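You operate a simulated robot arm through the tools that you are given. There is no shell and no other tool.

You are at the controls of a simulated robot arm. One attempt, no reset.

TASK
Test the red stop button with the black wheelset lifted.
Fine: work from outside the shut gate; lift till it halts, press stop, try the down button, press the blue reset button, set the wheelset down again.
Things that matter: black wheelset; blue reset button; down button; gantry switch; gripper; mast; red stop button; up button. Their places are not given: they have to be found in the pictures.

It is judged by the outcome, as a careful person would: the job done as asked, and still so three seconds after it is handed in. It fails if anything else is knocked over, pushed out of place, dropped, spilled or broken.

THE ROBOT
A 6-joint arm with a three-finger gripper, fixed in place. Base frame: the origin is at the foot of the arm, x ahead of it, y to its left, z up. Lengths are in m, angles in degrees, forces in N, time in s.
Its first joint turns from -166.0 to 166.0 degrees. Payload 4.89 kg.
Tool frame: the origin (TCP) lies between the finger pads and is the grasp point; the fingertips stand 0.03 m ahead of it; z points along the fingers, y is the line along which they close. Largest opening 0.164 m; the body of the gripper starts 0.125 m behind the TCP.
Orientation is that of the tool frame in the base frame, as a unit quaternion [w, x, y, z]. With the fingers straight down and closing along the base's y, the tool's x points along the base's -x, its y along +y and its z along -z.

THE INTERFACE
- The arm moves only by the tool apply_moves. Its argument "commands" is a list of rows, each an object (a shift or turn left out is 0, a gripper value left out holds the last) with "delta_pos": the shift along the tool's x, y, z in cm, a list of three; "rot": the turn, a rotation vector about the tool's x, y, z in degrees, a list of three; "claw": the finger opening in cm, from 0 to 16.4. In form: [{"delta_pos": [dx, dy, dz], "rot": [ax, ay, az], "claw": claw}, ...]. A call has 1 to 20 rows; each row shifts and turns the commanded pose from where the row before left it, along the tool's axes as they then stand. A row lasts 0.2 s, in which the tool goes at most 0.05 m and 8.6 degrees; a call with a longer step from one row to the next is refused whole, and so is a gripper value outside its range. Where a pose cannot be reached the arm comes as near as it can. A force on the tool above 90 N (or 10 N above the force at the start of the call, whichever is more), or a blocked arm, ends the call early, and 0.2 s more pass. Each finger travels about 0.108 m/s and halts on what it meets, pressing with about 31 N; the grip force reading is that of the motor and also rises with nothing between the fingers. The clock runs only during rows and for 0.2 s after the last one: add rows that do not move to give the fingers time. It gives the time, the measured TCP pose, the force on the tool (base axes), the opening and the grip force at its end, in the units of the frame above (readings bear some noise), with the torque about the TCP (base axes, N m) and any sound that the robot's microphone picked up.
- Cameras (640 x 400 px; columns grow to the right, rows downward): "scene" is fixed at [0.0502, 0.499, 1.7352]; the picture's right is [-0.69, -0.73, 0.00], its down [-0.28, 0.26, -0.92] and it looks along [0.67, -0.64, -0.38] (base axes); focal length 364 px, centre (320, 200). "wrist" rides on the gripper at [0.076, -0.002, -0.152] in the tool frame; the picture's right is [0.02, 1.00, 0.00], its down [-0.88, 0.02, -0.47] and it looks along [-0.47, 0.01, 0.88] (tool axes); focal length 247 px, centre (320, 200).
- capture(camera): a new picture of that camera. No time passes.
- lift_body(by): slides the trunk up (or, below 0, down) by that many m; the arm rides with it, the base frame stays. It gives what a move gives, with no picture.
- locate(camera, pixels): for up to 12 pixels [column, row] of the newest picture of that camera ("zoom" is the newest enlarged one), the place [x, y, z] in the base frame of the surface seen there, good to about 0.002 m. No time passes.
- enlarge(camera, box): a new picture of the part [left, top, right, bottom] of that camera's present view, enlarged. No time passes.
- finish_job(): hands the job in; it is judged then, once.

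Leave the gripper open and the arm clear of the work at the hand-in unless told otherwise.

The tools are called after "Request:" as name(argument=value, ...) on one line, values as JSON. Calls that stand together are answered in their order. apply_moves: Moves the arm, as the interface text tells. Its arguments: {"type":"object","properties":{"commands":{"type":"array","items":{"type":"object","properties":{"delta_pos":{"type":"array","items":{"type":"number"}},"rot":{"type":"array","items":{"type":"number"}},"claw":{"type":"number"}}}}},"required":["commands"]} The other tools are called the same way: lift_body (by) slides the trunk up or down; capture (camera) takes a picture; locate (camera, pixels) gives the place of the surface under pixels of a picture; enlarge (camera, box) takes an enlarged picture of a part of a camera's view; finish_job () hands the job in.

At the start:

```text
time_s: 0.0
ee_pos: [0.5259, -0.1398, 1.4694]
orientation: [-0.001, 0.001, 1.0, 0.001]
contact_force: [-1.2, -0.5, -1.1]
wrist_torque: [-0.01, -0.02, -0.02]
opening: 0.1639
gripper_force: 0.0
trunk travel left (down, up): [-0.25, 0.14]
```

scene: 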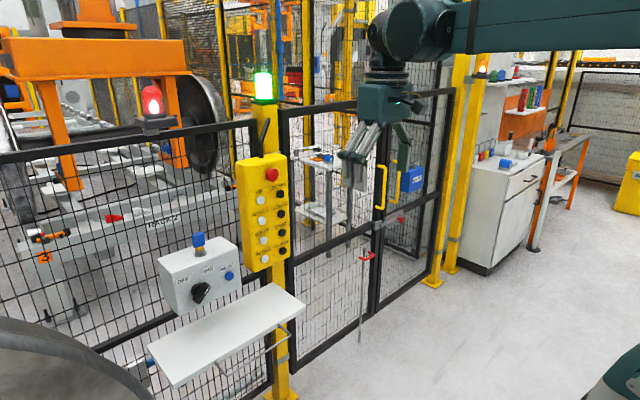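
wrist: 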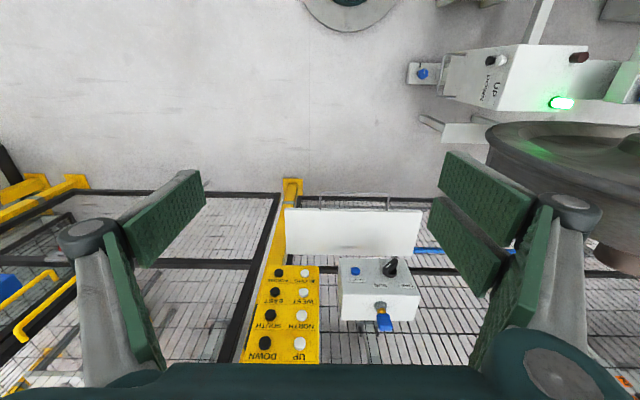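

I see a yellow pendant panel around (265,210) in the scene view with a red button at (272,174), and a grey box with a switch (200,292) and a blue button (229,275). I'll enlarge these areas to read the labels.

Request:
enlarge(camera="scene", box=[140, 140, 320, 320])

Request:
enlarge(camera="wrist", box=[220, 180, 440, 380])

Request:
enlarge(camera="wrist", box=[400, 0, 640, 200])

Request:
enlarge(camera="scene", box=[0, 0, 320, 240])

```text
2.22 times, centred on (230, 230) of scene
```

zoom: 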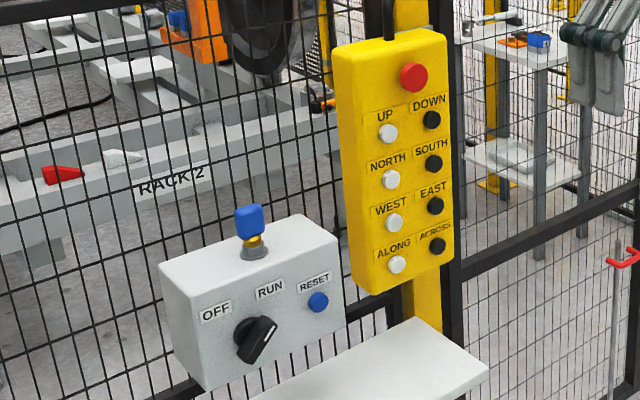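

```text
2.00 times, centred on (330, 280) of wrist
```

zoom: 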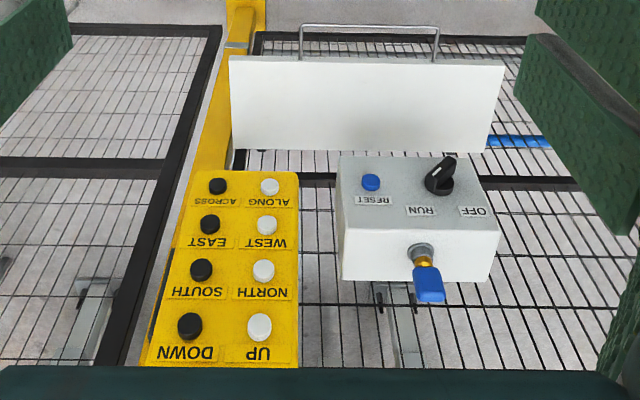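

```text
2.00 times, centred on (520, 100) of wrist
```

zoom: 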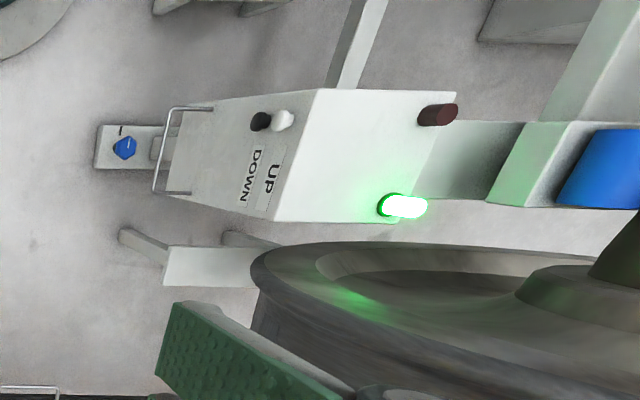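

```text
1.67 times, centred on (160, 120) of scene
```

zoom: 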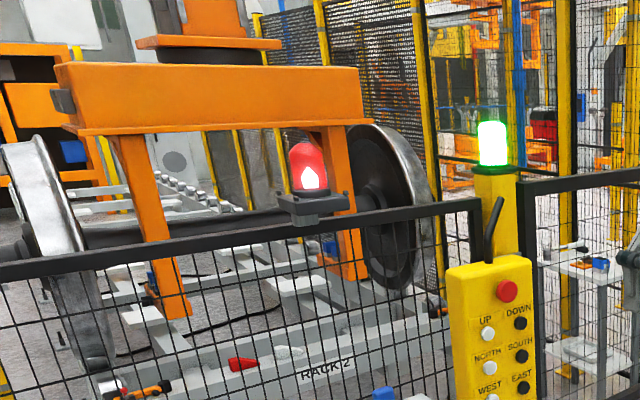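

The yellow pendant has a red mushroom button on top, then UP/DOWN, NORTH/SOUTH, WEST/EAST, ALONG/ACROSS. The grey box has an OFF/RUN switch, a blue RESET and a key on top. There is also a second station with its own UP/DOWN buttons (wrist view, upper right). I'll locate the points of the pendant and box first.

Request:
capture(camera="scene")

Request:
locate(camera="scene", pixels=[[272, 174], [262, 200], [281, 196], [229, 275], [200, 292], [198, 243], [263, 88], [152, 98], [380, 187], [366, 257], [240, 330], [60, 340]])

Request:
locate(camera="wrist", pixels=[[495, 60], [505, 60], [562, 103], [578, 57], [422, 73], [355, 271], [391, 266], [300, 344], [265, 344], [383, 325], [355, 5], [610, 150]])

```text
taken
```

scene: 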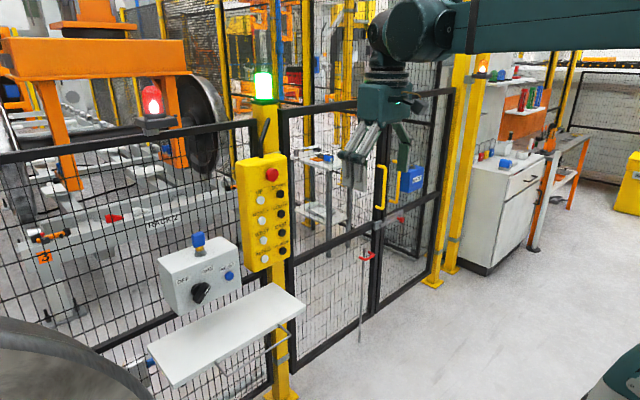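

```text
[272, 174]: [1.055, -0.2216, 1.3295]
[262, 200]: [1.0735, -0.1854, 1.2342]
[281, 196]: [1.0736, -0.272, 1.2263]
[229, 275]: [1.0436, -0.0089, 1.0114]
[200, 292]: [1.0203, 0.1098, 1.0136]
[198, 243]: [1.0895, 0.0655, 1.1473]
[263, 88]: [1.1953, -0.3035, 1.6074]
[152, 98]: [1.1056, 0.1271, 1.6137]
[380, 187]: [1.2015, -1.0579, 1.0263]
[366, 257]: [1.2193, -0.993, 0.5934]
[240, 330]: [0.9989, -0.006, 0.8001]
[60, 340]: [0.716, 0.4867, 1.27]
```

```text
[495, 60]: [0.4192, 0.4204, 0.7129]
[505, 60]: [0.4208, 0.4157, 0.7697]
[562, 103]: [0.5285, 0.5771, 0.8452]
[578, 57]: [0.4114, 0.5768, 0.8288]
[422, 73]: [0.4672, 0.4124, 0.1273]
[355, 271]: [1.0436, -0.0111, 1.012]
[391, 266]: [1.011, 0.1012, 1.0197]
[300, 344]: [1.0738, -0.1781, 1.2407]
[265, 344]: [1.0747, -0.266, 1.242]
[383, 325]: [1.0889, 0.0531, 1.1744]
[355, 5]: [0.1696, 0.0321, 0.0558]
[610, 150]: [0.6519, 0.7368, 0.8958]
```

Two stations exist: the pendant/box on the fence at x≈1.05, and another box with UP/DOWN at about (0.42, 0.42, 0.75). I'll enlarge more of the scene to find out which wheelset is black, where the knob points, and what the second station is.

Request:
enlarge(camera="scene", box=[150, 225, 250, 320])

Request:
enlarge(camera="scene", box=[0, 200, 160, 400])

Request:
enlarge(camera="scene", box=[0, 0, 240, 150])

Request:
enlarge(camera="scene", box=[320, 80, 480, 300])

Request:
enlarge(camera="scene", box=[230, 140, 300, 280])

```text
4.21 times, centred on (200, 272) of scene
```

zoom: 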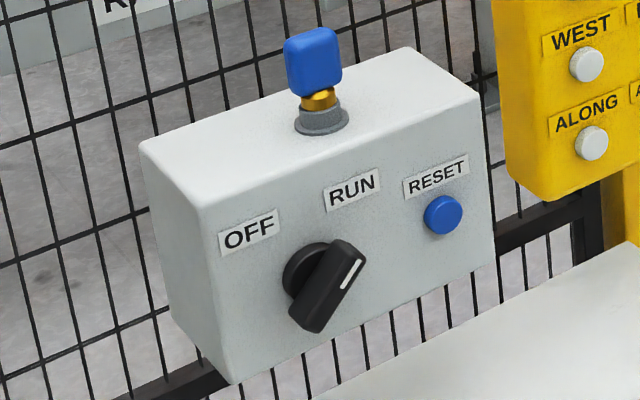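

```text
2.00 times, centred on (80, 300) of scene
```

zoom: 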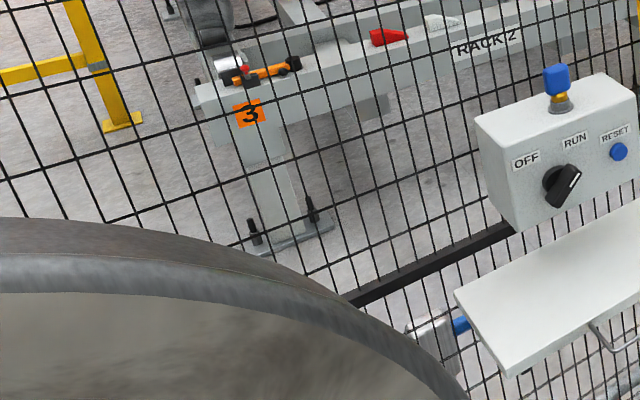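

```text
2.67 times, centred on (120, 75) of scene
```

zoom: 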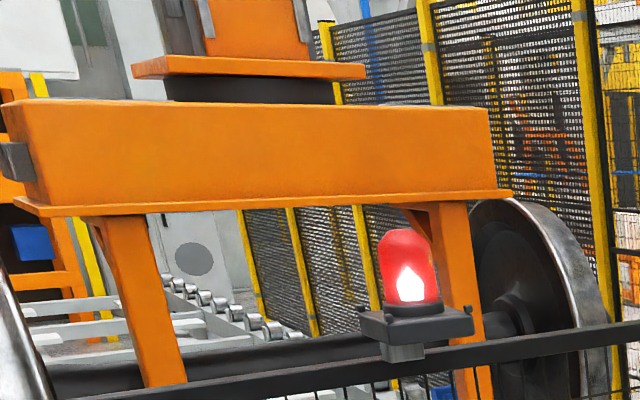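

```text
1.82 times, centred on (400, 190) of scene
```

zoom: 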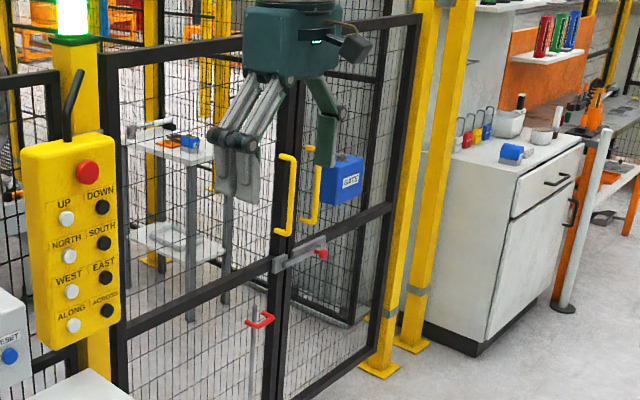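

```text
2.86 times, centred on (265, 210) of scene
```

zoom: 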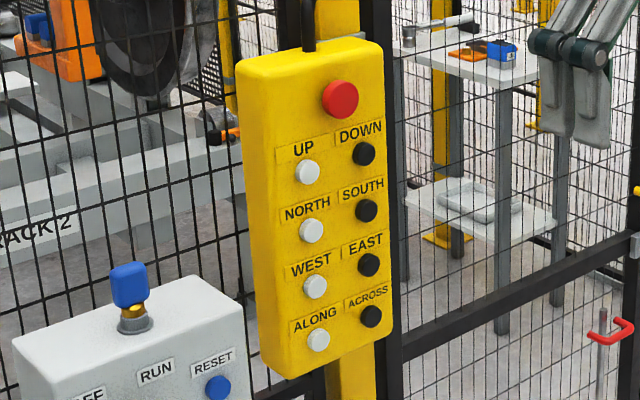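

The gantry knob points at RUN, the stack light is green, the gate looks latched, and the wheelset under the orange gantry (Rack 2) has black discs. Next I tilt the tool (about its y, negative) so the wrist camera looks towards the gantry and pendant.

Request:
apply_moves(commands=[{"rot": [0, -8, 0]}, {"rot": [0, -8, 0]}, {"rot": [0, -8, 0]}, {"rot": [0, -8, 0]}, {"rot": [0, -8, 0]}, {"rot": [0, -8, 0]}])

Request:
capture(camera="wrist")

Request:
capture(camera="scene")

```text
time_s: 1.4
ee_pos: [0.5281, -0.1413, 1.4686]
orientation: [0.408, 0.0, 0.913, 0.0]
contact_force: [1.2, -0.5, 0.4]
wrist_torque: [0.07, 0.05, 0.03]
opening: 0.164
gripper_force: 0.0
trunk travel left (down, up): [-0.25, 0.14]
```

```text
taken
```

wrist: 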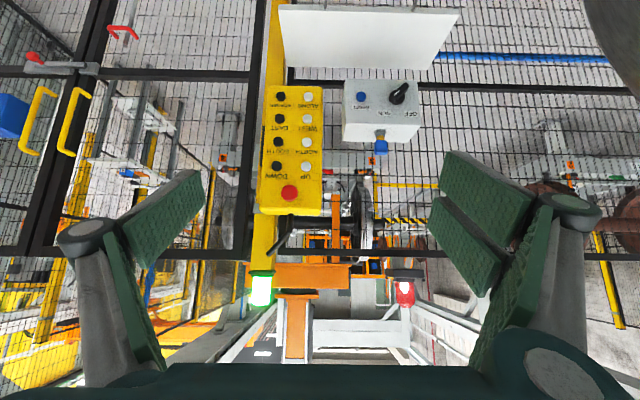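

```text
taken
```

scene: 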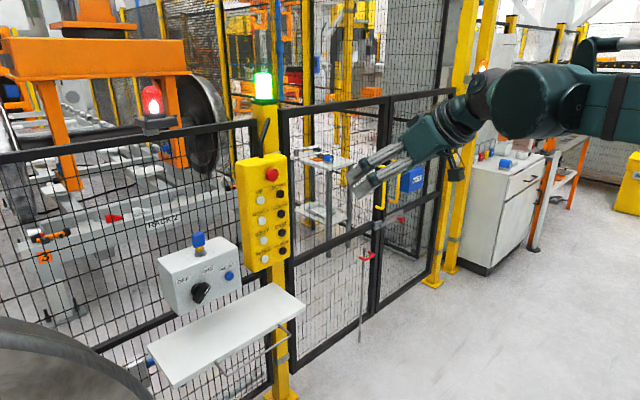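

The picture is upside down. I see the gantry beyond the pendant at (310,280), and another reddish-brown wheelset at right (600,220). I'll enlarge to look at them.

Request:
enlarge(camera="wrist", box=[220, 150, 460, 370])

Request:
enlarge(camera="wrist", box=[480, 80, 640, 280])

Request:
enlarge(camera="wrist", box=[0, 0, 240, 200])

Request:
enlarge(camera="wrist", box=[240, 60, 440, 230])

```text
1.82 times, centred on (340, 260) of wrist
```

zoom: 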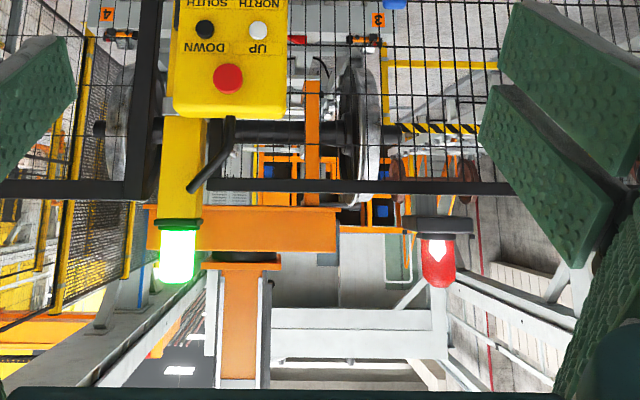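

```text
2.00 times, centred on (560, 180) of wrist
```

zoom: 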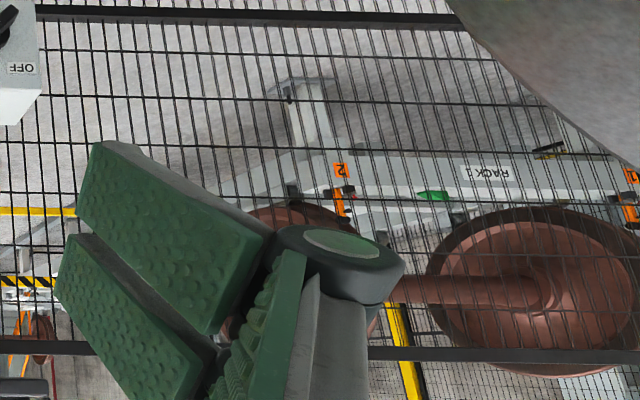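

```text
2.00 times, centred on (120, 100) of wrist
```

zoom: 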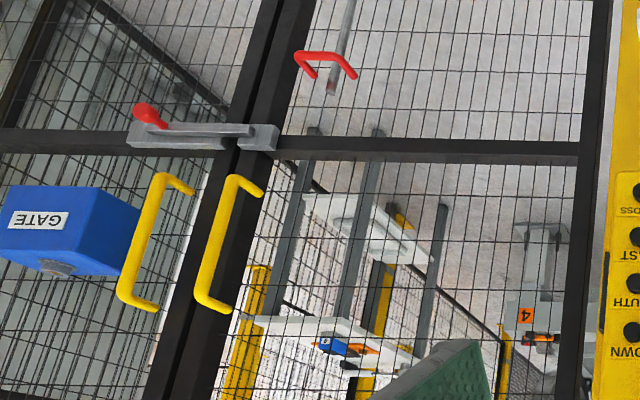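

```text
2.35 times, centred on (340, 145) of wrist
```

zoom: 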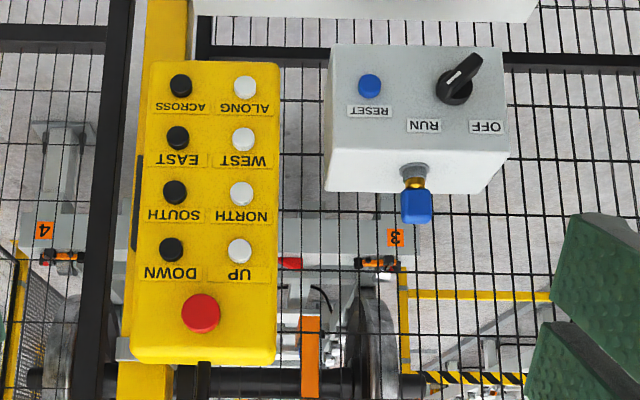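

The gantry holds/straddles the black wheelset on Rack 2 (places 3 and 4); the other one on Rack 1 is rust-red. The knob's white mark points to RUN. Now I measure the pendant's and box's faces precisely from this last enlarged view.

Request:
locate(camera="zoom", pixels=[[240, 250], [171, 249], [200, 313], [370, 86], [205, 110], [205, 225], [250, 320], [155, 320], [150, 75], [265, 75], [345, 65], [400, 150]])

Request:
locate(camera="wrist", pixels=[[290, 192], [361, 96], [306, 166], [277, 166], [405, 292], [261, 290], [415, 20], [300, 15], [290, 240], [380, 148]])

```text
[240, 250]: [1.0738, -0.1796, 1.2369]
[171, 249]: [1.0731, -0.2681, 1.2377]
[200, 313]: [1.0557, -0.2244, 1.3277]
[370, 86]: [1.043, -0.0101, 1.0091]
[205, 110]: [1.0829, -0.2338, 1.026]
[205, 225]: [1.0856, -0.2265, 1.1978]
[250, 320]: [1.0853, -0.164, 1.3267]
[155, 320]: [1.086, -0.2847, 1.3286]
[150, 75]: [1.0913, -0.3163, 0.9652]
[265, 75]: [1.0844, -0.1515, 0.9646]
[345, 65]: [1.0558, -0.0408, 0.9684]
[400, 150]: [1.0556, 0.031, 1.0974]
```

```text
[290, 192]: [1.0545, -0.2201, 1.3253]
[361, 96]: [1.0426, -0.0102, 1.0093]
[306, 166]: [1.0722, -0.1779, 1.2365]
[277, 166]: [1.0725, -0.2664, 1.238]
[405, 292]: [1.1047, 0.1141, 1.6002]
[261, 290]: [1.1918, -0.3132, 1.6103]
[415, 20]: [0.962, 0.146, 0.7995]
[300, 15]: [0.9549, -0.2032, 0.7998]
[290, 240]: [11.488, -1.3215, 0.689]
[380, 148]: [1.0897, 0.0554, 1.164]
```

The pendant face is vertical at x≈1.085; UP is at (1.073, -0.179, 1.237), DOWN at (1.073, -0.267, 1.238), red stop at (1.055, -0.222, 1.327), RESET at (1.043, -0.010, 1.010). I now bring the tool horizontal (pointing +x) and close the fingers to make a pusher, still well back from the fence.

Request:
apply_moves(commands=[{"rot": [0, -7, 0], "claw": 0}, {"rot": [0, -7, 0]}, {"rot": [0, -7, 0]}, {"rot": [0, -7, 0]}, {"rot": [0, -7, 0]}, {"rot": [0, -6.8, 0]}, {}, {}])

Request:
capture(camera="wrist")

Request:
capture(camera="scene")

```text
time_s: 3.2
ee_pos: [0.526, -0.1393, 1.4678]
orientation: [0.705, 0.0, 0.709, 0.0]
contact_force: [-0.1, 0.4, -0.2]
wrist_torque: [0.04, 0.01, -0.04]
opening: 0.0
gripper_force: 31.1
trunk travel left (down, up): [-0.25, 0.14]
```

```text
taken
```

wrist: 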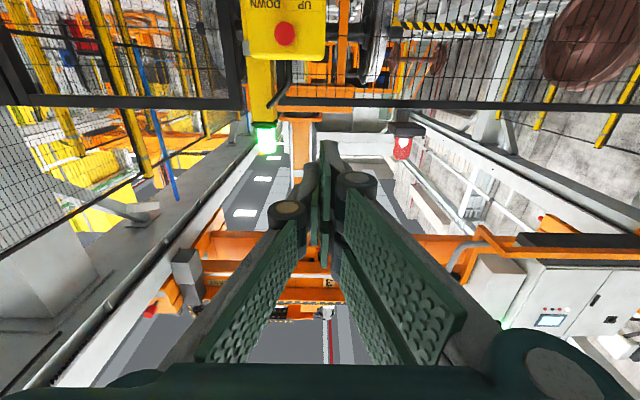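

```text
taken
```

scene: 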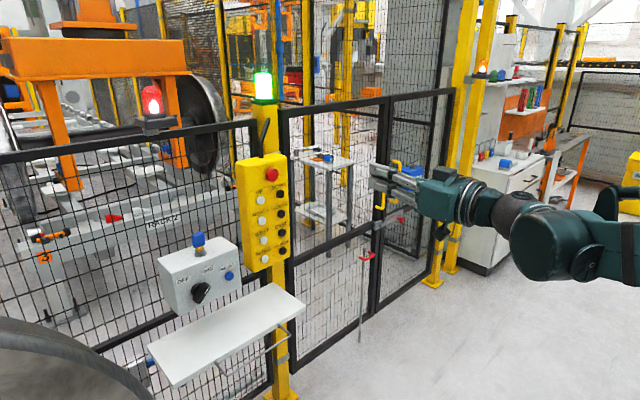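

Tool is horizontal, fingers closed. Before pressing, I enlarge the gantry's legs and the axle area in the scene view to see how the wheelset is held.

Request:
enlarge(camera="scene", box=[0, 100, 240, 270])

Request:
enlarge(camera="scene", box=[130, 100, 240, 220])

Request:
enlarge(camera="wrist", box=[230, 0, 450, 170])

Request:
locate(camera="scene", pixels=[[70, 195], [180, 163], [110, 140], [205, 80], [15, 100], [100, 60], [90, 190], [205, 172], [20, 220], [110, 217]])

```text
2.35 times, centred on (120, 185) of scene
```

zoom: 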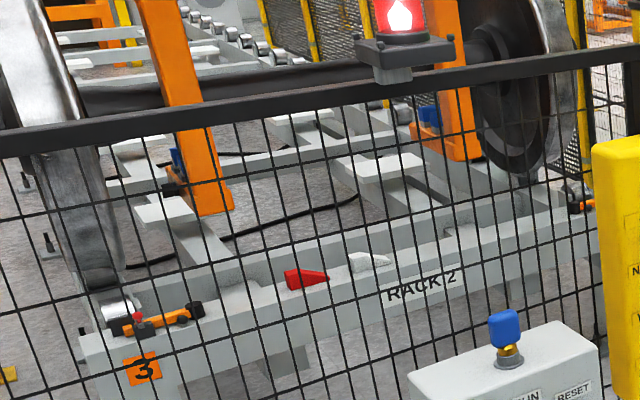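

```text
3.33 times, centred on (185, 160) of scene
```

zoom: 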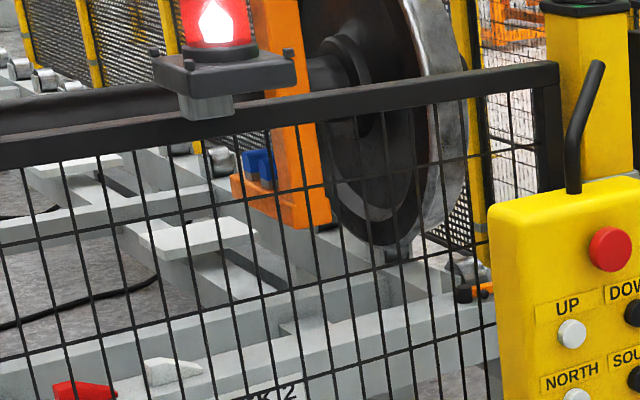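

```text
2.35 times, centred on (340, 85) of wrist
```

zoom: 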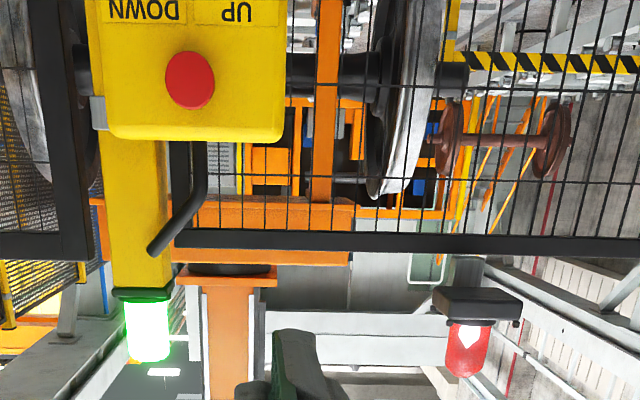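

```text
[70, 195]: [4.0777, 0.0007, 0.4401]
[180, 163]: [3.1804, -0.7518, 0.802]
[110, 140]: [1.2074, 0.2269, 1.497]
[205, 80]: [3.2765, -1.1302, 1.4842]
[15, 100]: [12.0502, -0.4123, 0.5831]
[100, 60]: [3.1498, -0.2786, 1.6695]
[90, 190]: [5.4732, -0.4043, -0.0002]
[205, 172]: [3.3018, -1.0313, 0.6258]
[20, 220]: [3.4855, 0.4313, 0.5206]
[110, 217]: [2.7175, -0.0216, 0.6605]
```

The wheelset's axle sits over Rack 2 with the gantry's two orange legs around it, all beyond the fence. I move to 6 cm in front of the UP button: TCP to about (0.98, -0.179, 1.237).

Request:
apply_moves(commands=[{"delta_pos": [2.1, -0.36, 4.1]}, {"delta_pos": [2.1, -0.36, 4.1]}, {"delta_pos": [2.1, -0.36, 4.1]}, {"delta_pos": [2.1, -0.36, 4.1]}, {"delta_pos": [2.1, -0.36, 4.1]}, {"delta_pos": [2.1, -0.36, 4.1]}, {"delta_pos": [2.1, -0.36, 4.1]}, {"delta_pos": [2.1, -0.36, 4.1]}, {"delta_pos": [2.1, -0.36, 4.1]}, {"delta_pos": [2.1, -0.36, 4.1]}, {"delta_pos": [2.1, -0.36, 4.1]}, {}])

Request:
capture(camera="wrist")

Request:
capture(camera="scene")

```text
time_s: 5.8
ee_pos: [0.9766, -0.1787, 1.2349]
orientation: [0.706, 0.0, 0.708, 0.0]
contact_force: [0.6, -0.6, -0.7]
wrist_torque: [0.0, -0.08, 0.07]
opening: 0.0001
gripper_force: 31.3
trunk travel left (down, up): [-0.25, 0.14]
```

```text
taken
```

wrist: 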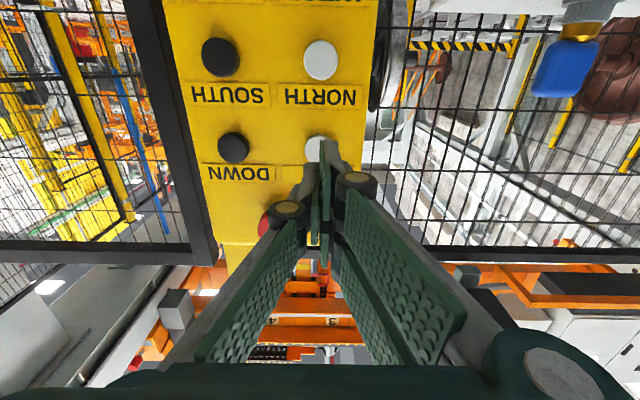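

```text
taken
```

scene: 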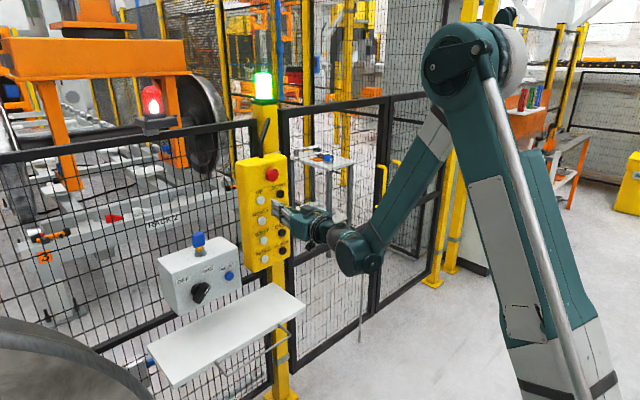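

The fingertips are in line with UP (about 6.6 cm short). I advance to just before contact.

Request:
apply_moves(commands=[{"delta_pos": [-0.2, 0, 2.0]}, {"delta_pos": [0, 0, 2.0]}, {"delta_pos": [0, 0, 1.5]}, {"delta_pos": [0, 0, 0.6]}, {}])

Request:
enlarge(camera="wrist", box=[180, 60, 460, 260])

Request:
enlarge(camera="scene", box=[220, 140, 340, 260])

```text
time_s: 7.0
ee_pos: [1.0378, -0.1793, 1.2375]
orientation: [0.706, 0.0, 0.708, 0.0]
contact_force: [0.7, 0.0, 0.2]
wrist_torque: [0.0, -0.01, -0.04]
opening: 0.0001
gripper_force: 31.0
trunk travel left (down, up): [-0.25, 0.14]
```

```text
2.00 times, centred on (320, 160) of wrist
```

zoom: 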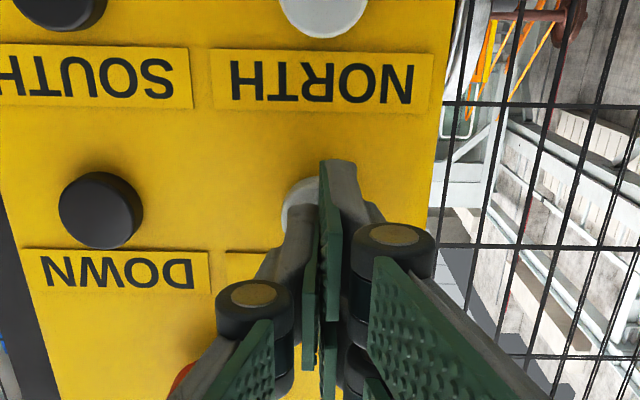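

```text
3.33 times, centred on (280, 200) of scene
```

zoom: 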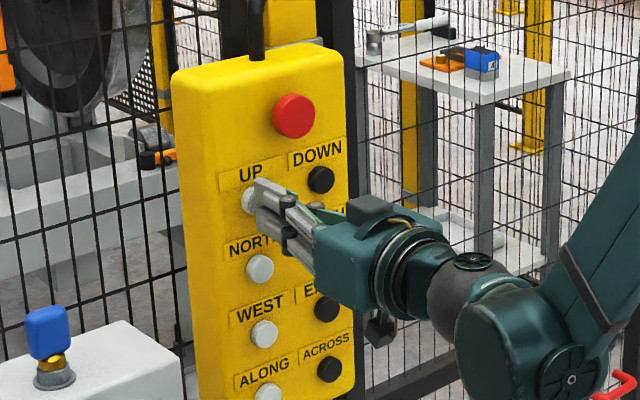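

Force is still nil. In the wrist view the fingers overlap UP; I check exactly where the fingertips are with locate before pressing.

Request:
capture(camera="wrist")

Request:
enlarge(camera="wrist", box=[270, 110, 370, 210])

```text
taken
```

wrist: 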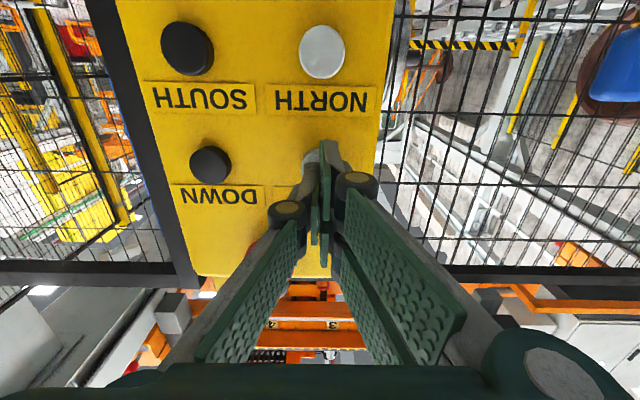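

```text
4.00 times, centred on (320, 160) of wrist
```

zoom: 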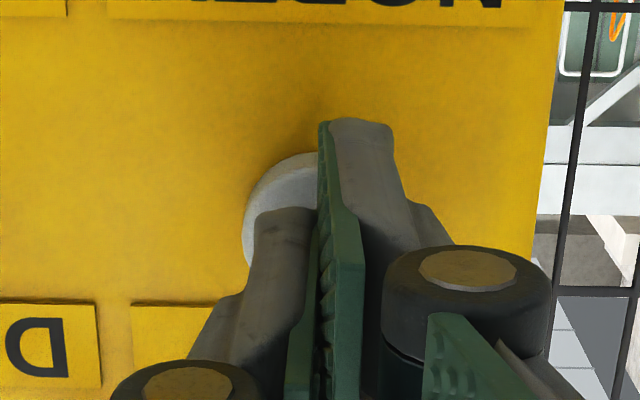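

Request:
locate(camera="zoom", pixels=[[350, 130], [360, 180], [325, 140], [290, 215], [280, 240], [270, 190], [305, 165], [248, 230], [345, 230], [310, 290]])

```text
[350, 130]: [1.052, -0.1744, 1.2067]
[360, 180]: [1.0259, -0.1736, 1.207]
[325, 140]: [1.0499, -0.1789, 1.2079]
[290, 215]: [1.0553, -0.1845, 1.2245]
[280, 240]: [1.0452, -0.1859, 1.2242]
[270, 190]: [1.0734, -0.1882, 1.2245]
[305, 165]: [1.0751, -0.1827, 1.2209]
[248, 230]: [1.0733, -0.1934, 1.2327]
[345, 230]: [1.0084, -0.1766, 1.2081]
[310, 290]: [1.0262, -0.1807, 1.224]
```

The gripper is asymmetric: the left finger is a single pad centred at the tool axis (z 1.224–1.25), the right is a fork (its lower prong at z≈1.207). The UP button spans about ±1.45 cm around y=-0.179. I shift 0.5 cm to +y so the single finger is centred on UP, then press in gently.

Request:
apply_moves(commands=[{"delta_pos": [0, 0.5, 0]}, {"delta_pos": [0, 0, 0.3]}, {"delta_pos": [0, 0, 0.3]}, {"delta_pos": [0, 0, 0.2]}])

Request:
enlarge(camera="wrist", box=[270, 110, 370, 210])

Request:
capture(camera="scene")

```text
time_s: 8.0
ee_pos: [1.0465, -0.1747, 1.2382]
orientation: [0.706, 0.0, 0.708, 0.0]
contact_force: [0.0, -0.4, 0.7]
wrist_torque: [-0.02, 0.0, 0.0]
opening: 0.0
gripper_force: 31.3
trunk travel left (down, up): [-0.25, 0.14]
```

```text
4.00 times, centred on (320, 160) of wrist
```

zoom: 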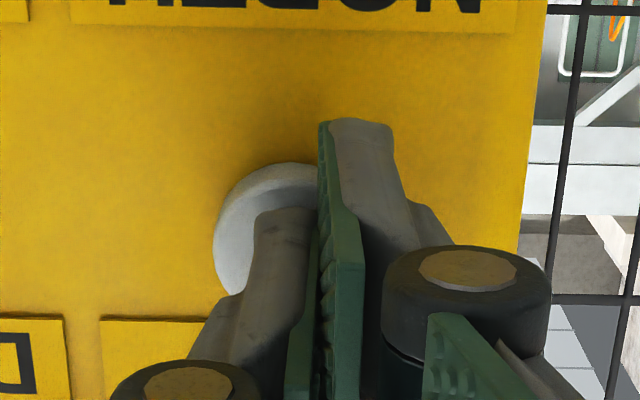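

```text
taken
```

scene: 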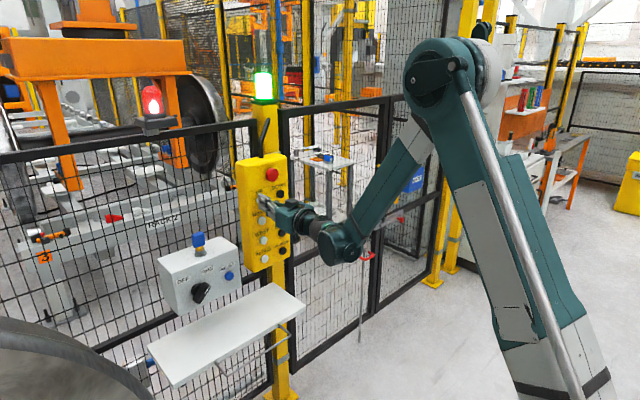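

No contact force yet. I keep advancing in 2 mm steps, watching force and sound.

Request:
apply_moves(commands=[{"delta_pos": [0, 0, 0.2]}, {"delta_pos": [0, 0, 0.2]}, {}])

Request:
capture(camera="scene")

```text
time_s: 8.8
ee_pos: [1.0498, -0.1745, 1.2378]
orientation: [0.705, 0.0, 0.709, 0.0]
contact_force: [-2.2, -0.1, -0.8]
wrist_torque: [-0.02, 0.0, -0.03]
opening: 0.0059
gripper_force: 45.0
trunk travel left (down, up): [-0.25, 0.14]
heard: click
```

```text
taken
```

scene: 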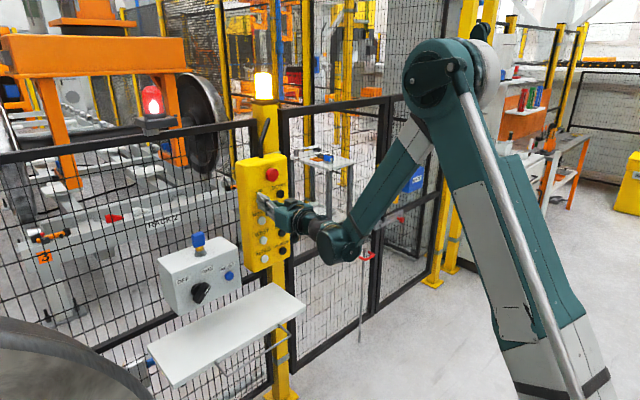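

A click was heard, the stack light turned amber and the gantry beam is a touch higher: UP is active. I hold here (no moves) and watch it rise.

Request:
apply_moves(commands=[{}, {}, {}, {}, {}])

Request:
capture(camera="scene")

Request:
enlarge(camera="wrist", box=[270, 110, 370, 210])

```text
time_s: 10.0
ee_pos: [1.0488, -0.1741, 1.2388]
orientation: [0.706, 0.001, 0.708, -0.001]
contact_force: [-2.6, -0.9, -0.4]
wrist_torque: [-0.02, 0.04, -0.02]
opening: 0.006
gripper_force: 44.4
trunk travel left (down, up): [-0.25, 0.14]
```

```text
taken
```

scene: 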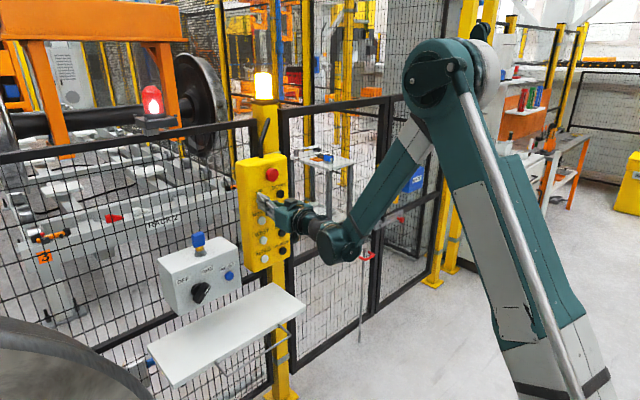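

```text
4.00 times, centred on (320, 160) of wrist
```

zoom: 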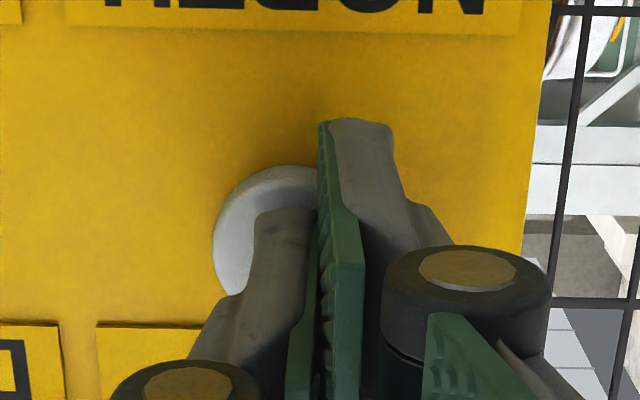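

The black wheelset is rising with the gantry legs. I keep holding UP.

Request:
apply_moves(commands=[{}, {}, {}, {}, {}])

Request:
capture(camera="scene")

```text
time_s: 11.2
ee_pos: [1.0487, -0.1741, 1.2394]
orientation: [0.706, 0.001, 0.709, -0.001]
contact_force: [-2.7, -0.4, 0.4]
wrist_torque: [0.0, 0.02, -0.03]
opening: 0.0059
gripper_force: 44.9
trunk travel left (down, up): [-0.25, 0.14]
```

```text
taken
```

scene: 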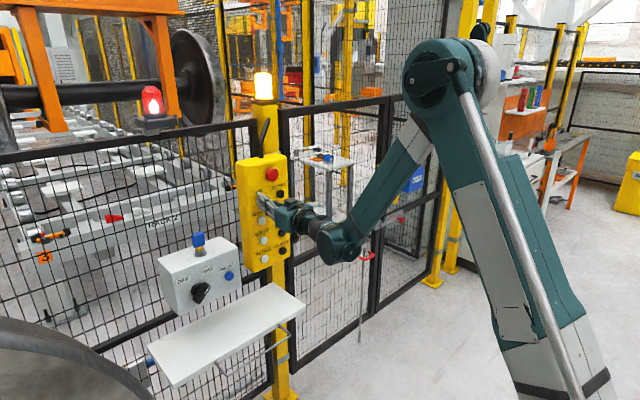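

Still rising. I keep holding.

Request:
apply_moves(commands=[{}, {}, {}, {}, {}, {}])

Request:
capture(camera="scene")

```text
time_s: 12.6
ee_pos: [1.0493, -0.1746, 1.2389]
orientation: [0.706, 0.0, 0.708, 0.0]
contact_force: [-3.2, -0.4, -0.2]
wrist_torque: [0.01, -0.02, -0.02]
opening: 0.006
gripper_force: 44.5
trunk travel left (down, up): [-0.25, 0.14]
```

```text
taken
```

scene: 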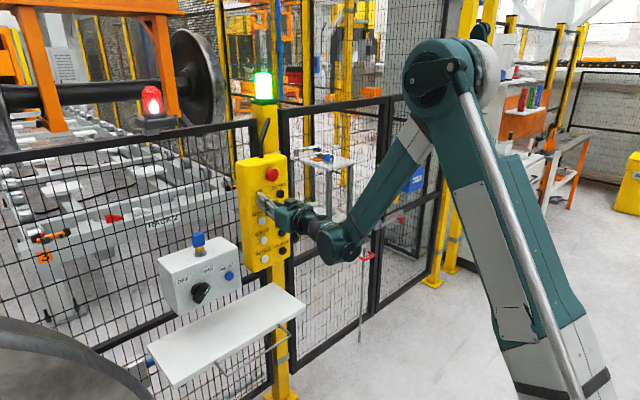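

The stack light went back to green and the wheelset looks to be at the same height as in the last picture. I hold one more second to confirm the halt.

Request:
locate(camera="scene", pixels=[[55, 125], [198, 60], [90, 5], [166, 80]])

Request:
apply_moves(commands=[{}, {}, {}, {}, {}])

Request:
capture(camera="scene")

Request:
locate(camera="scene", pixels=[[55, 125], [198, 60], [90, 5], [166, 80]])

```text
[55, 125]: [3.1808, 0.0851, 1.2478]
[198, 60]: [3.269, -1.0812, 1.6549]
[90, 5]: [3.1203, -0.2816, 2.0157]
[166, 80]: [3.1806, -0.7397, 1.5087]
```

```text
time_s: 13.8
ee_pos: [1.0497, -0.1744, 1.2383]
orientation: [0.706, 0.0, 0.709, -0.001]
contact_force: [-1.5, -0.6, 0.7]
wrist_torque: [0.0, 0.04, -0.01]
opening: 0.006
gripper_force: 44.8
trunk travel left (down, up): [-0.25, 0.14]
```

```text
taken
```

scene: 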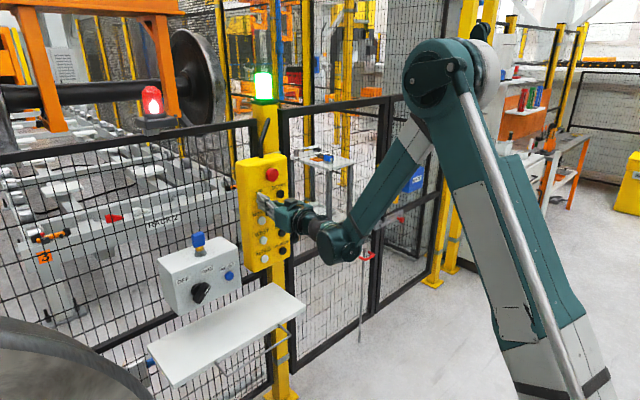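

```text
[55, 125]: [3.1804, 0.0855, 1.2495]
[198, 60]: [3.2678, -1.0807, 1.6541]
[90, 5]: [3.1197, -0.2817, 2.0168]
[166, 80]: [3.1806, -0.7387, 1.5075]
```

The lift has halted at its upper end (same positions, green light). I release UP by backing off 6 cm straight and move in front of the red stop (TCP y ≈ -0.217, z ≈ 1.327).

Request:
apply_moves(commands=[{"delta_pos": [0, 0, -2]}, {"delta_pos": [0, 0, -4]}, {"delta_pos": [-3, -1.4, 0]}, {"delta_pos": [-3, -1.4, 0]}, {"delta_pos": [-2.9, -1.5, 0]}, {}])

Request:
capture(camera="wrist")

Request:
capture(camera="scene")

```text
time_s: 15.2
ee_pos: [0.9887, -0.2193, 1.3281]
orientation: [0.706, 0.0, 0.708, 0.0]
contact_force: [-0.7, 0.0, -0.5]
wrist_torque: [0.01, 0.01, 0.01]
opening: 0.0
gripper_force: 45.5
trunk travel left (down, up): [-0.25, 0.14]
```

```text
taken
```

wrist: 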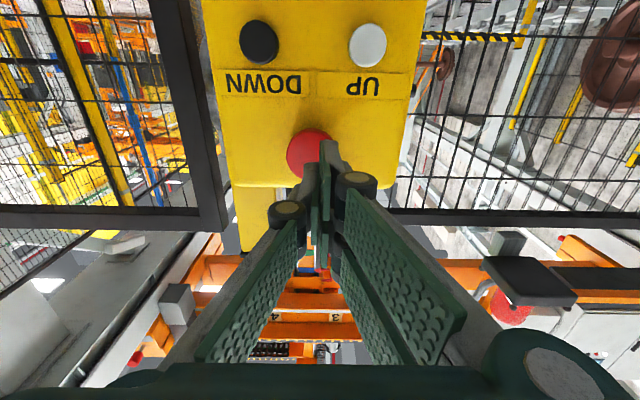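

```text
taken
```

scene: 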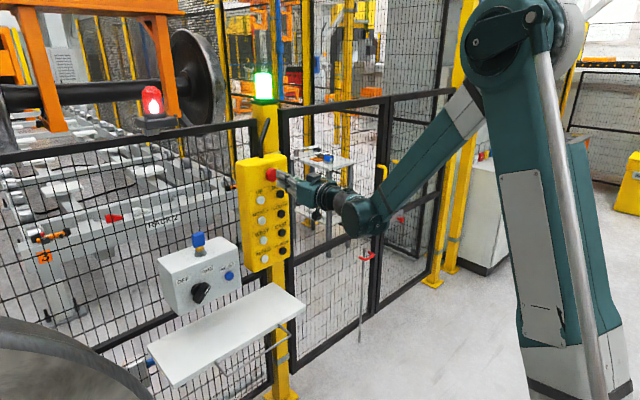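

The tips line up with the red button (309,153). I advance to just before contact, then press in small steps.

Request:
apply_moves(commands=[{"delta_pos": [0, 0, 1.8]}, {"delta_pos": [0, 0, 1.6]}, {"delta_pos": [0, 0, 0.3]}, {"delta_pos": [0, 0, 0.3]}, {}])

Request:
capture(camera="scene")

```text
time_s: 16.4
ee_pos: [1.0304, -0.216, 1.3269]
orientation: [0.706, 0.0, 0.708, 0.0]
contact_force: [-1.9, -0.3, 1.1]
wrist_torque: [0.03, 0.01, 0.02]
opening: 0.0061
gripper_force: 45.1
trunk travel left (down, up): [-0.25, 0.14]
```

```text
taken
```

scene: 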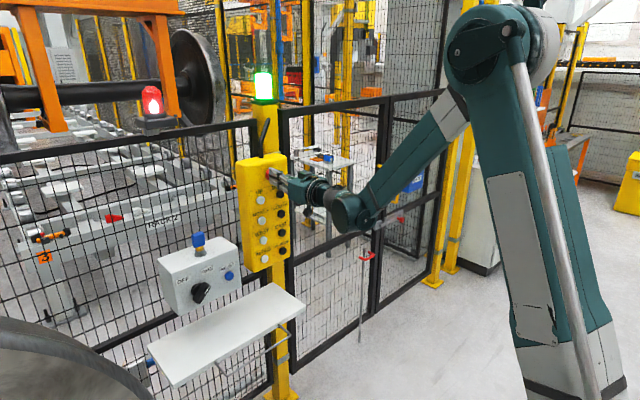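

Contact (about -2 N, fingers bearing on it), but no click yet and the light is still green. I press further in 2 mm steps.

Request:
apply_moves(commands=[{"delta_pos": [0, 0, 0.2]}, {"delta_pos": [0, 0, 0.2]}, {}])

Request:
capture(camera="scene")

```text
time_s: 17.2
ee_pos: [1.0328, -0.217, 1.3285]
orientation: [0.706, 0.0, 0.709, 0.0]
contact_force: [-3.4, 1.5, -1.3]
wrist_torque: [0.0, 0.04, 0.01]
opening: 0.0059
gripper_force: 45.0
trunk travel left (down, up): [-0.25, 0.14]
heard: click
```

```text
taken
```

scene: 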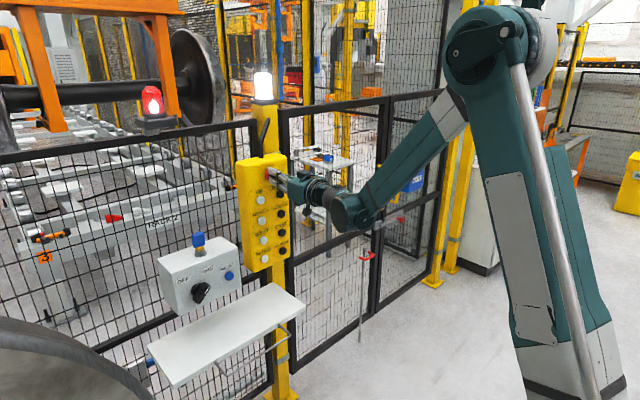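

A click, and the stack light went from green to white: the stop has tripped. I back off 4 cm and look at whether the button and light stay so.

Request:
apply_moves(commands=[{"delta_pos": [0, 0, -2]}, {"delta_pos": [0, 0, -2.5]}, {}])

Request:
enlarge(camera="scene", box=[220, 60, 340, 260])

Request:
capture(camera="wrist")

```text
time_s: 18.0
ee_pos: [0.9882, -0.2166, 1.3282]
orientation: [0.706, 0.001, 0.709, -0.001]
contact_force: [-1.0, 0.8, 0.6]
wrist_torque: [0.04, 0.11, -0.06]
opening: 0.0
gripper_force: 44.8
trunk travel left (down, up): [-0.25, 0.14]
```

```text
2.00 times, centred on (280, 160) of scene
```

zoom: 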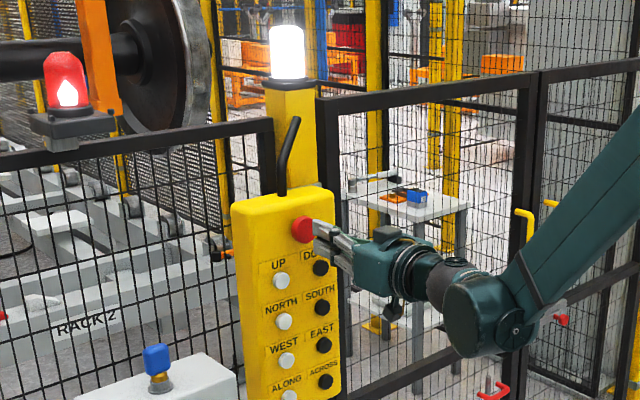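

```text
taken
```

wrist: 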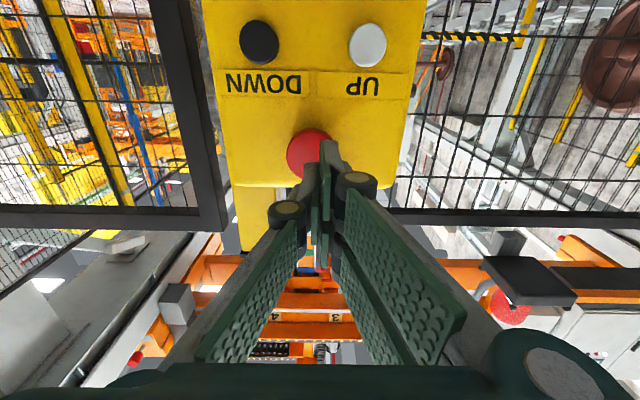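

The light stays white. I check the red button's depth, then move in front of DOWN (y ≈ -0.262 for the finger, z ≈ 1.238).

Request:
locate(camera="wrist", pixels=[[303, 150], [300, 140], [259, 42], [368, 45]])

Request:
apply_moves(commands=[{"delta_pos": [3, -1.5, 0]}, {"delta_pos": [3, -1.5, 0]}, {"delta_pos": [3, -1.5, 0]}, {}])

Request:
capture(camera="wrist")

```text
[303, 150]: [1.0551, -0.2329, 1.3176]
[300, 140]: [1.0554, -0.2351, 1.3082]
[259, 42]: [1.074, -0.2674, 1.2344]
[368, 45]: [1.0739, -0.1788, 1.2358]
```

```text
time_s: 19.0
ee_pos: [0.9886, -0.263, 1.2376]
orientation: [0.706, 0.0, 0.708, 0.0]
contact_force: [0.5, -0.5, -0.7]
wrist_torque: [0.03, -0.07, 0.08]
opening: 0.0
gripper_force: 45.4
trunk travel left (down, up): [-0.25, 0.14]
```

```text
taken
```

wrist: 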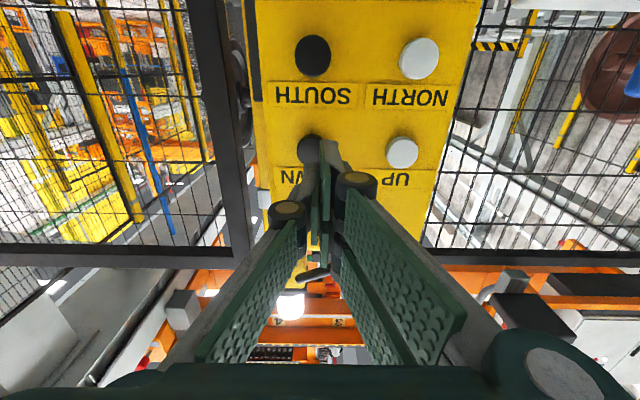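

Aligned with DOWN. I advance and press it with the same depth as UP, then check that nothing moves.

Request:
apply_moves(commands=[{"delta_pos": [0, 0, 3]}, {"delta_pos": [0, 0, 2.2]}, {"delta_pos": [0, 0, 0.4]}, {"delta_pos": [0, 0, 0.3]}, {"delta_pos": [0, 0, 0.3]}, {}])

Request:
capture(camera="scene")

Request:
locate(camera="scene", pixels=[[55, 125], [198, 60], [90, 5], [166, 80]])

```text
time_s: 20.4
ee_pos: [1.0505, -0.2623, 1.2377]
orientation: [0.705, 0.0, 0.709, 0.0]
contact_force: [-2.7, 0.5, -1.2]
wrist_torque: [0.0, 0.03, -0.06]
opening: 0.0059
gripper_force: 45.5
trunk travel left (down, up): [-0.25, 0.14]
heard: click
```

```text
taken
```

scene: 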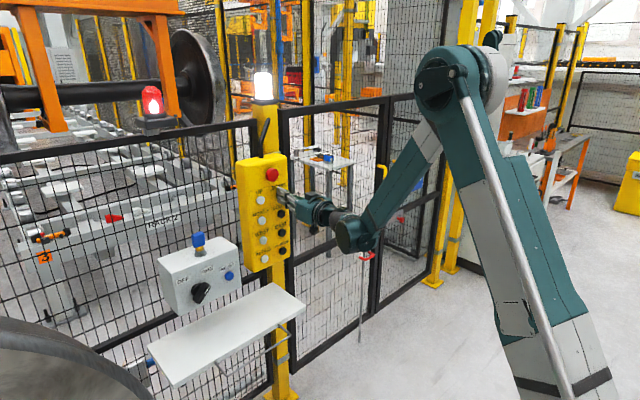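

```text
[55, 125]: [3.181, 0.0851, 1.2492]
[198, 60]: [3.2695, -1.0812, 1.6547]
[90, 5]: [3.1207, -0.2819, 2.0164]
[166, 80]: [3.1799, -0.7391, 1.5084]
```

DOWN clicked and nothing has moved so far; the light stays white. I hold it another second to make the trial clear.

Request:
apply_moves(commands=[{}, {}, {}, {}, {}])

Request:
capture(camera="scene")

Request:
locate(camera="scene", pixels=[[55, 125], [198, 60], [90, 5], [166, 80]])

```text
time_s: 21.6
ee_pos: [1.0502, -0.2626, 1.2364]
orientation: [0.706, 0.0, 0.709, 0.0]
contact_force: [-3.1, 1.1, -0.4]
wrist_torque: [0.0, -0.01, -0.03]
opening: 0.0061
gripper_force: 44.5
trunk travel left (down, up): [-0.25, 0.14]
```

```text
taken
```

scene: 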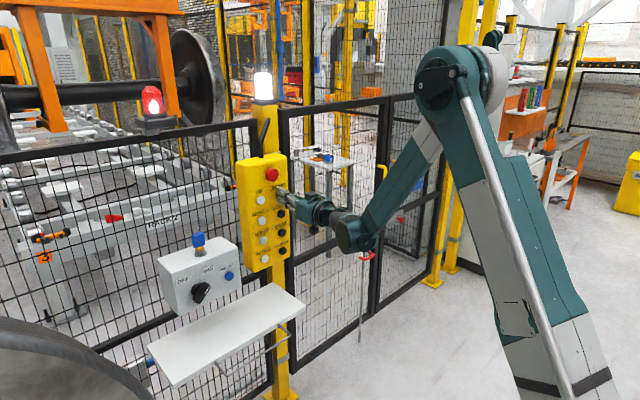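

```text
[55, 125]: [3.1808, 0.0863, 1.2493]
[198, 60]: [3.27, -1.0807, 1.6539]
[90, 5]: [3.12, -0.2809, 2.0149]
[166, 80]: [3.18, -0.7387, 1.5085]
```

The wheelset did not move with DOWN pressed: the stop holds. I release DOWN, back off 9 cm, and move across to in front of the blue RESET (TCP y ≈ -0.005, z ≈ 1.010).

Request:
apply_moves(commands=[{"delta_pos": [0, 0, -3]}, {"delta_pos": [0, 0, -3]}, {"delta_pos": [0, 0, -3]}, {"delta_pos": [2.85, 3.21, 0]}, {"delta_pos": [2.85, 3.21, 0]}, {"delta_pos": [2.85, 3.21, 0]}, {"delta_pos": [2.85, 3.21, 0]}, {"delta_pos": [2.85, 3.21, 0]}, {"delta_pos": [2.85, 3.21, 0]}, {"delta_pos": [2.85, 3.21, 0]}, {"delta_pos": [2.85, 3.21, 0]}, {}])

Request:
capture(camera="wrist")

Request:
capture(camera="scene")

```text
time_s: 24.2
ee_pos: [1.0028, -0.0085, 1.0542]
orientation: [0.705, 0.0, 0.71, 0.001]
contact_force: [0.1, -0.6, -0.7]
wrist_torque: [-0.01, 0.0, -0.02]
opening: 0.0
gripper_force: 45.3
out of reach, approached as far as the arm can: row 9, 10, 11
trunk travel left (down, up): [-0.25, 0.14]
```

```text
taken
```

wrist: 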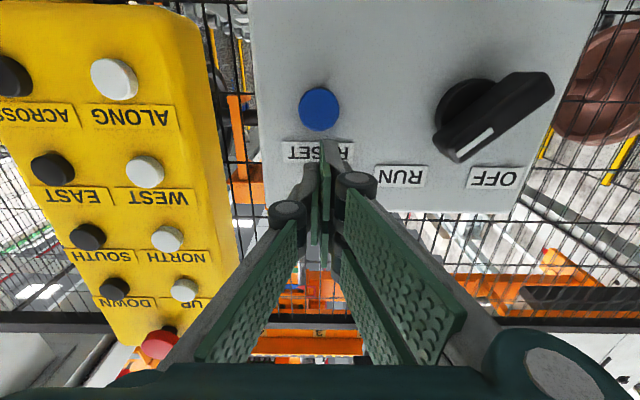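

```text
taken
```

scene: 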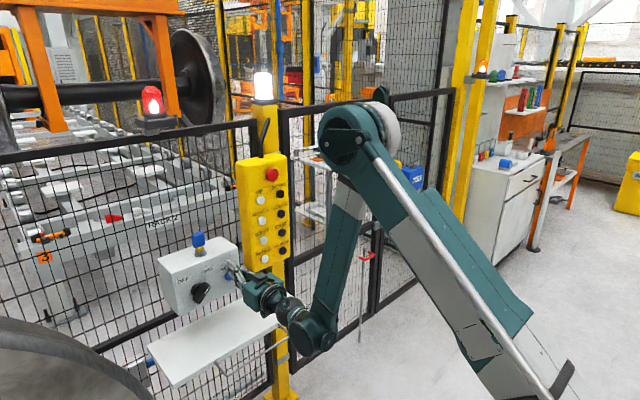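

The arm could not reach the low pose with the tool level (stopped at z 1.054, x 1.003) — the trunk needs to go down. First I go back up to a reachable pose by 9 cm and check the reading.

Request:
apply_moves(commands=[{"delta_pos": [-3, 0, 0]}, {"delta_pos": [-3, 0, 0]}, {"delta_pos": [-3, 0, 0]}, {}])

```text
time_s: 25.2
ee_pos: [1.0042, -0.0096, 1.1436]
orientation: [0.706, 0.0, 0.708, 0.0]
contact_force: [-1.0, 0.1, 0.2]
wrist_torque: [0.01, 0.05, -0.02]
opening: 0.0
gripper_force: 44.9
trunk travel left (down, up): [-0.25, 0.14]
```

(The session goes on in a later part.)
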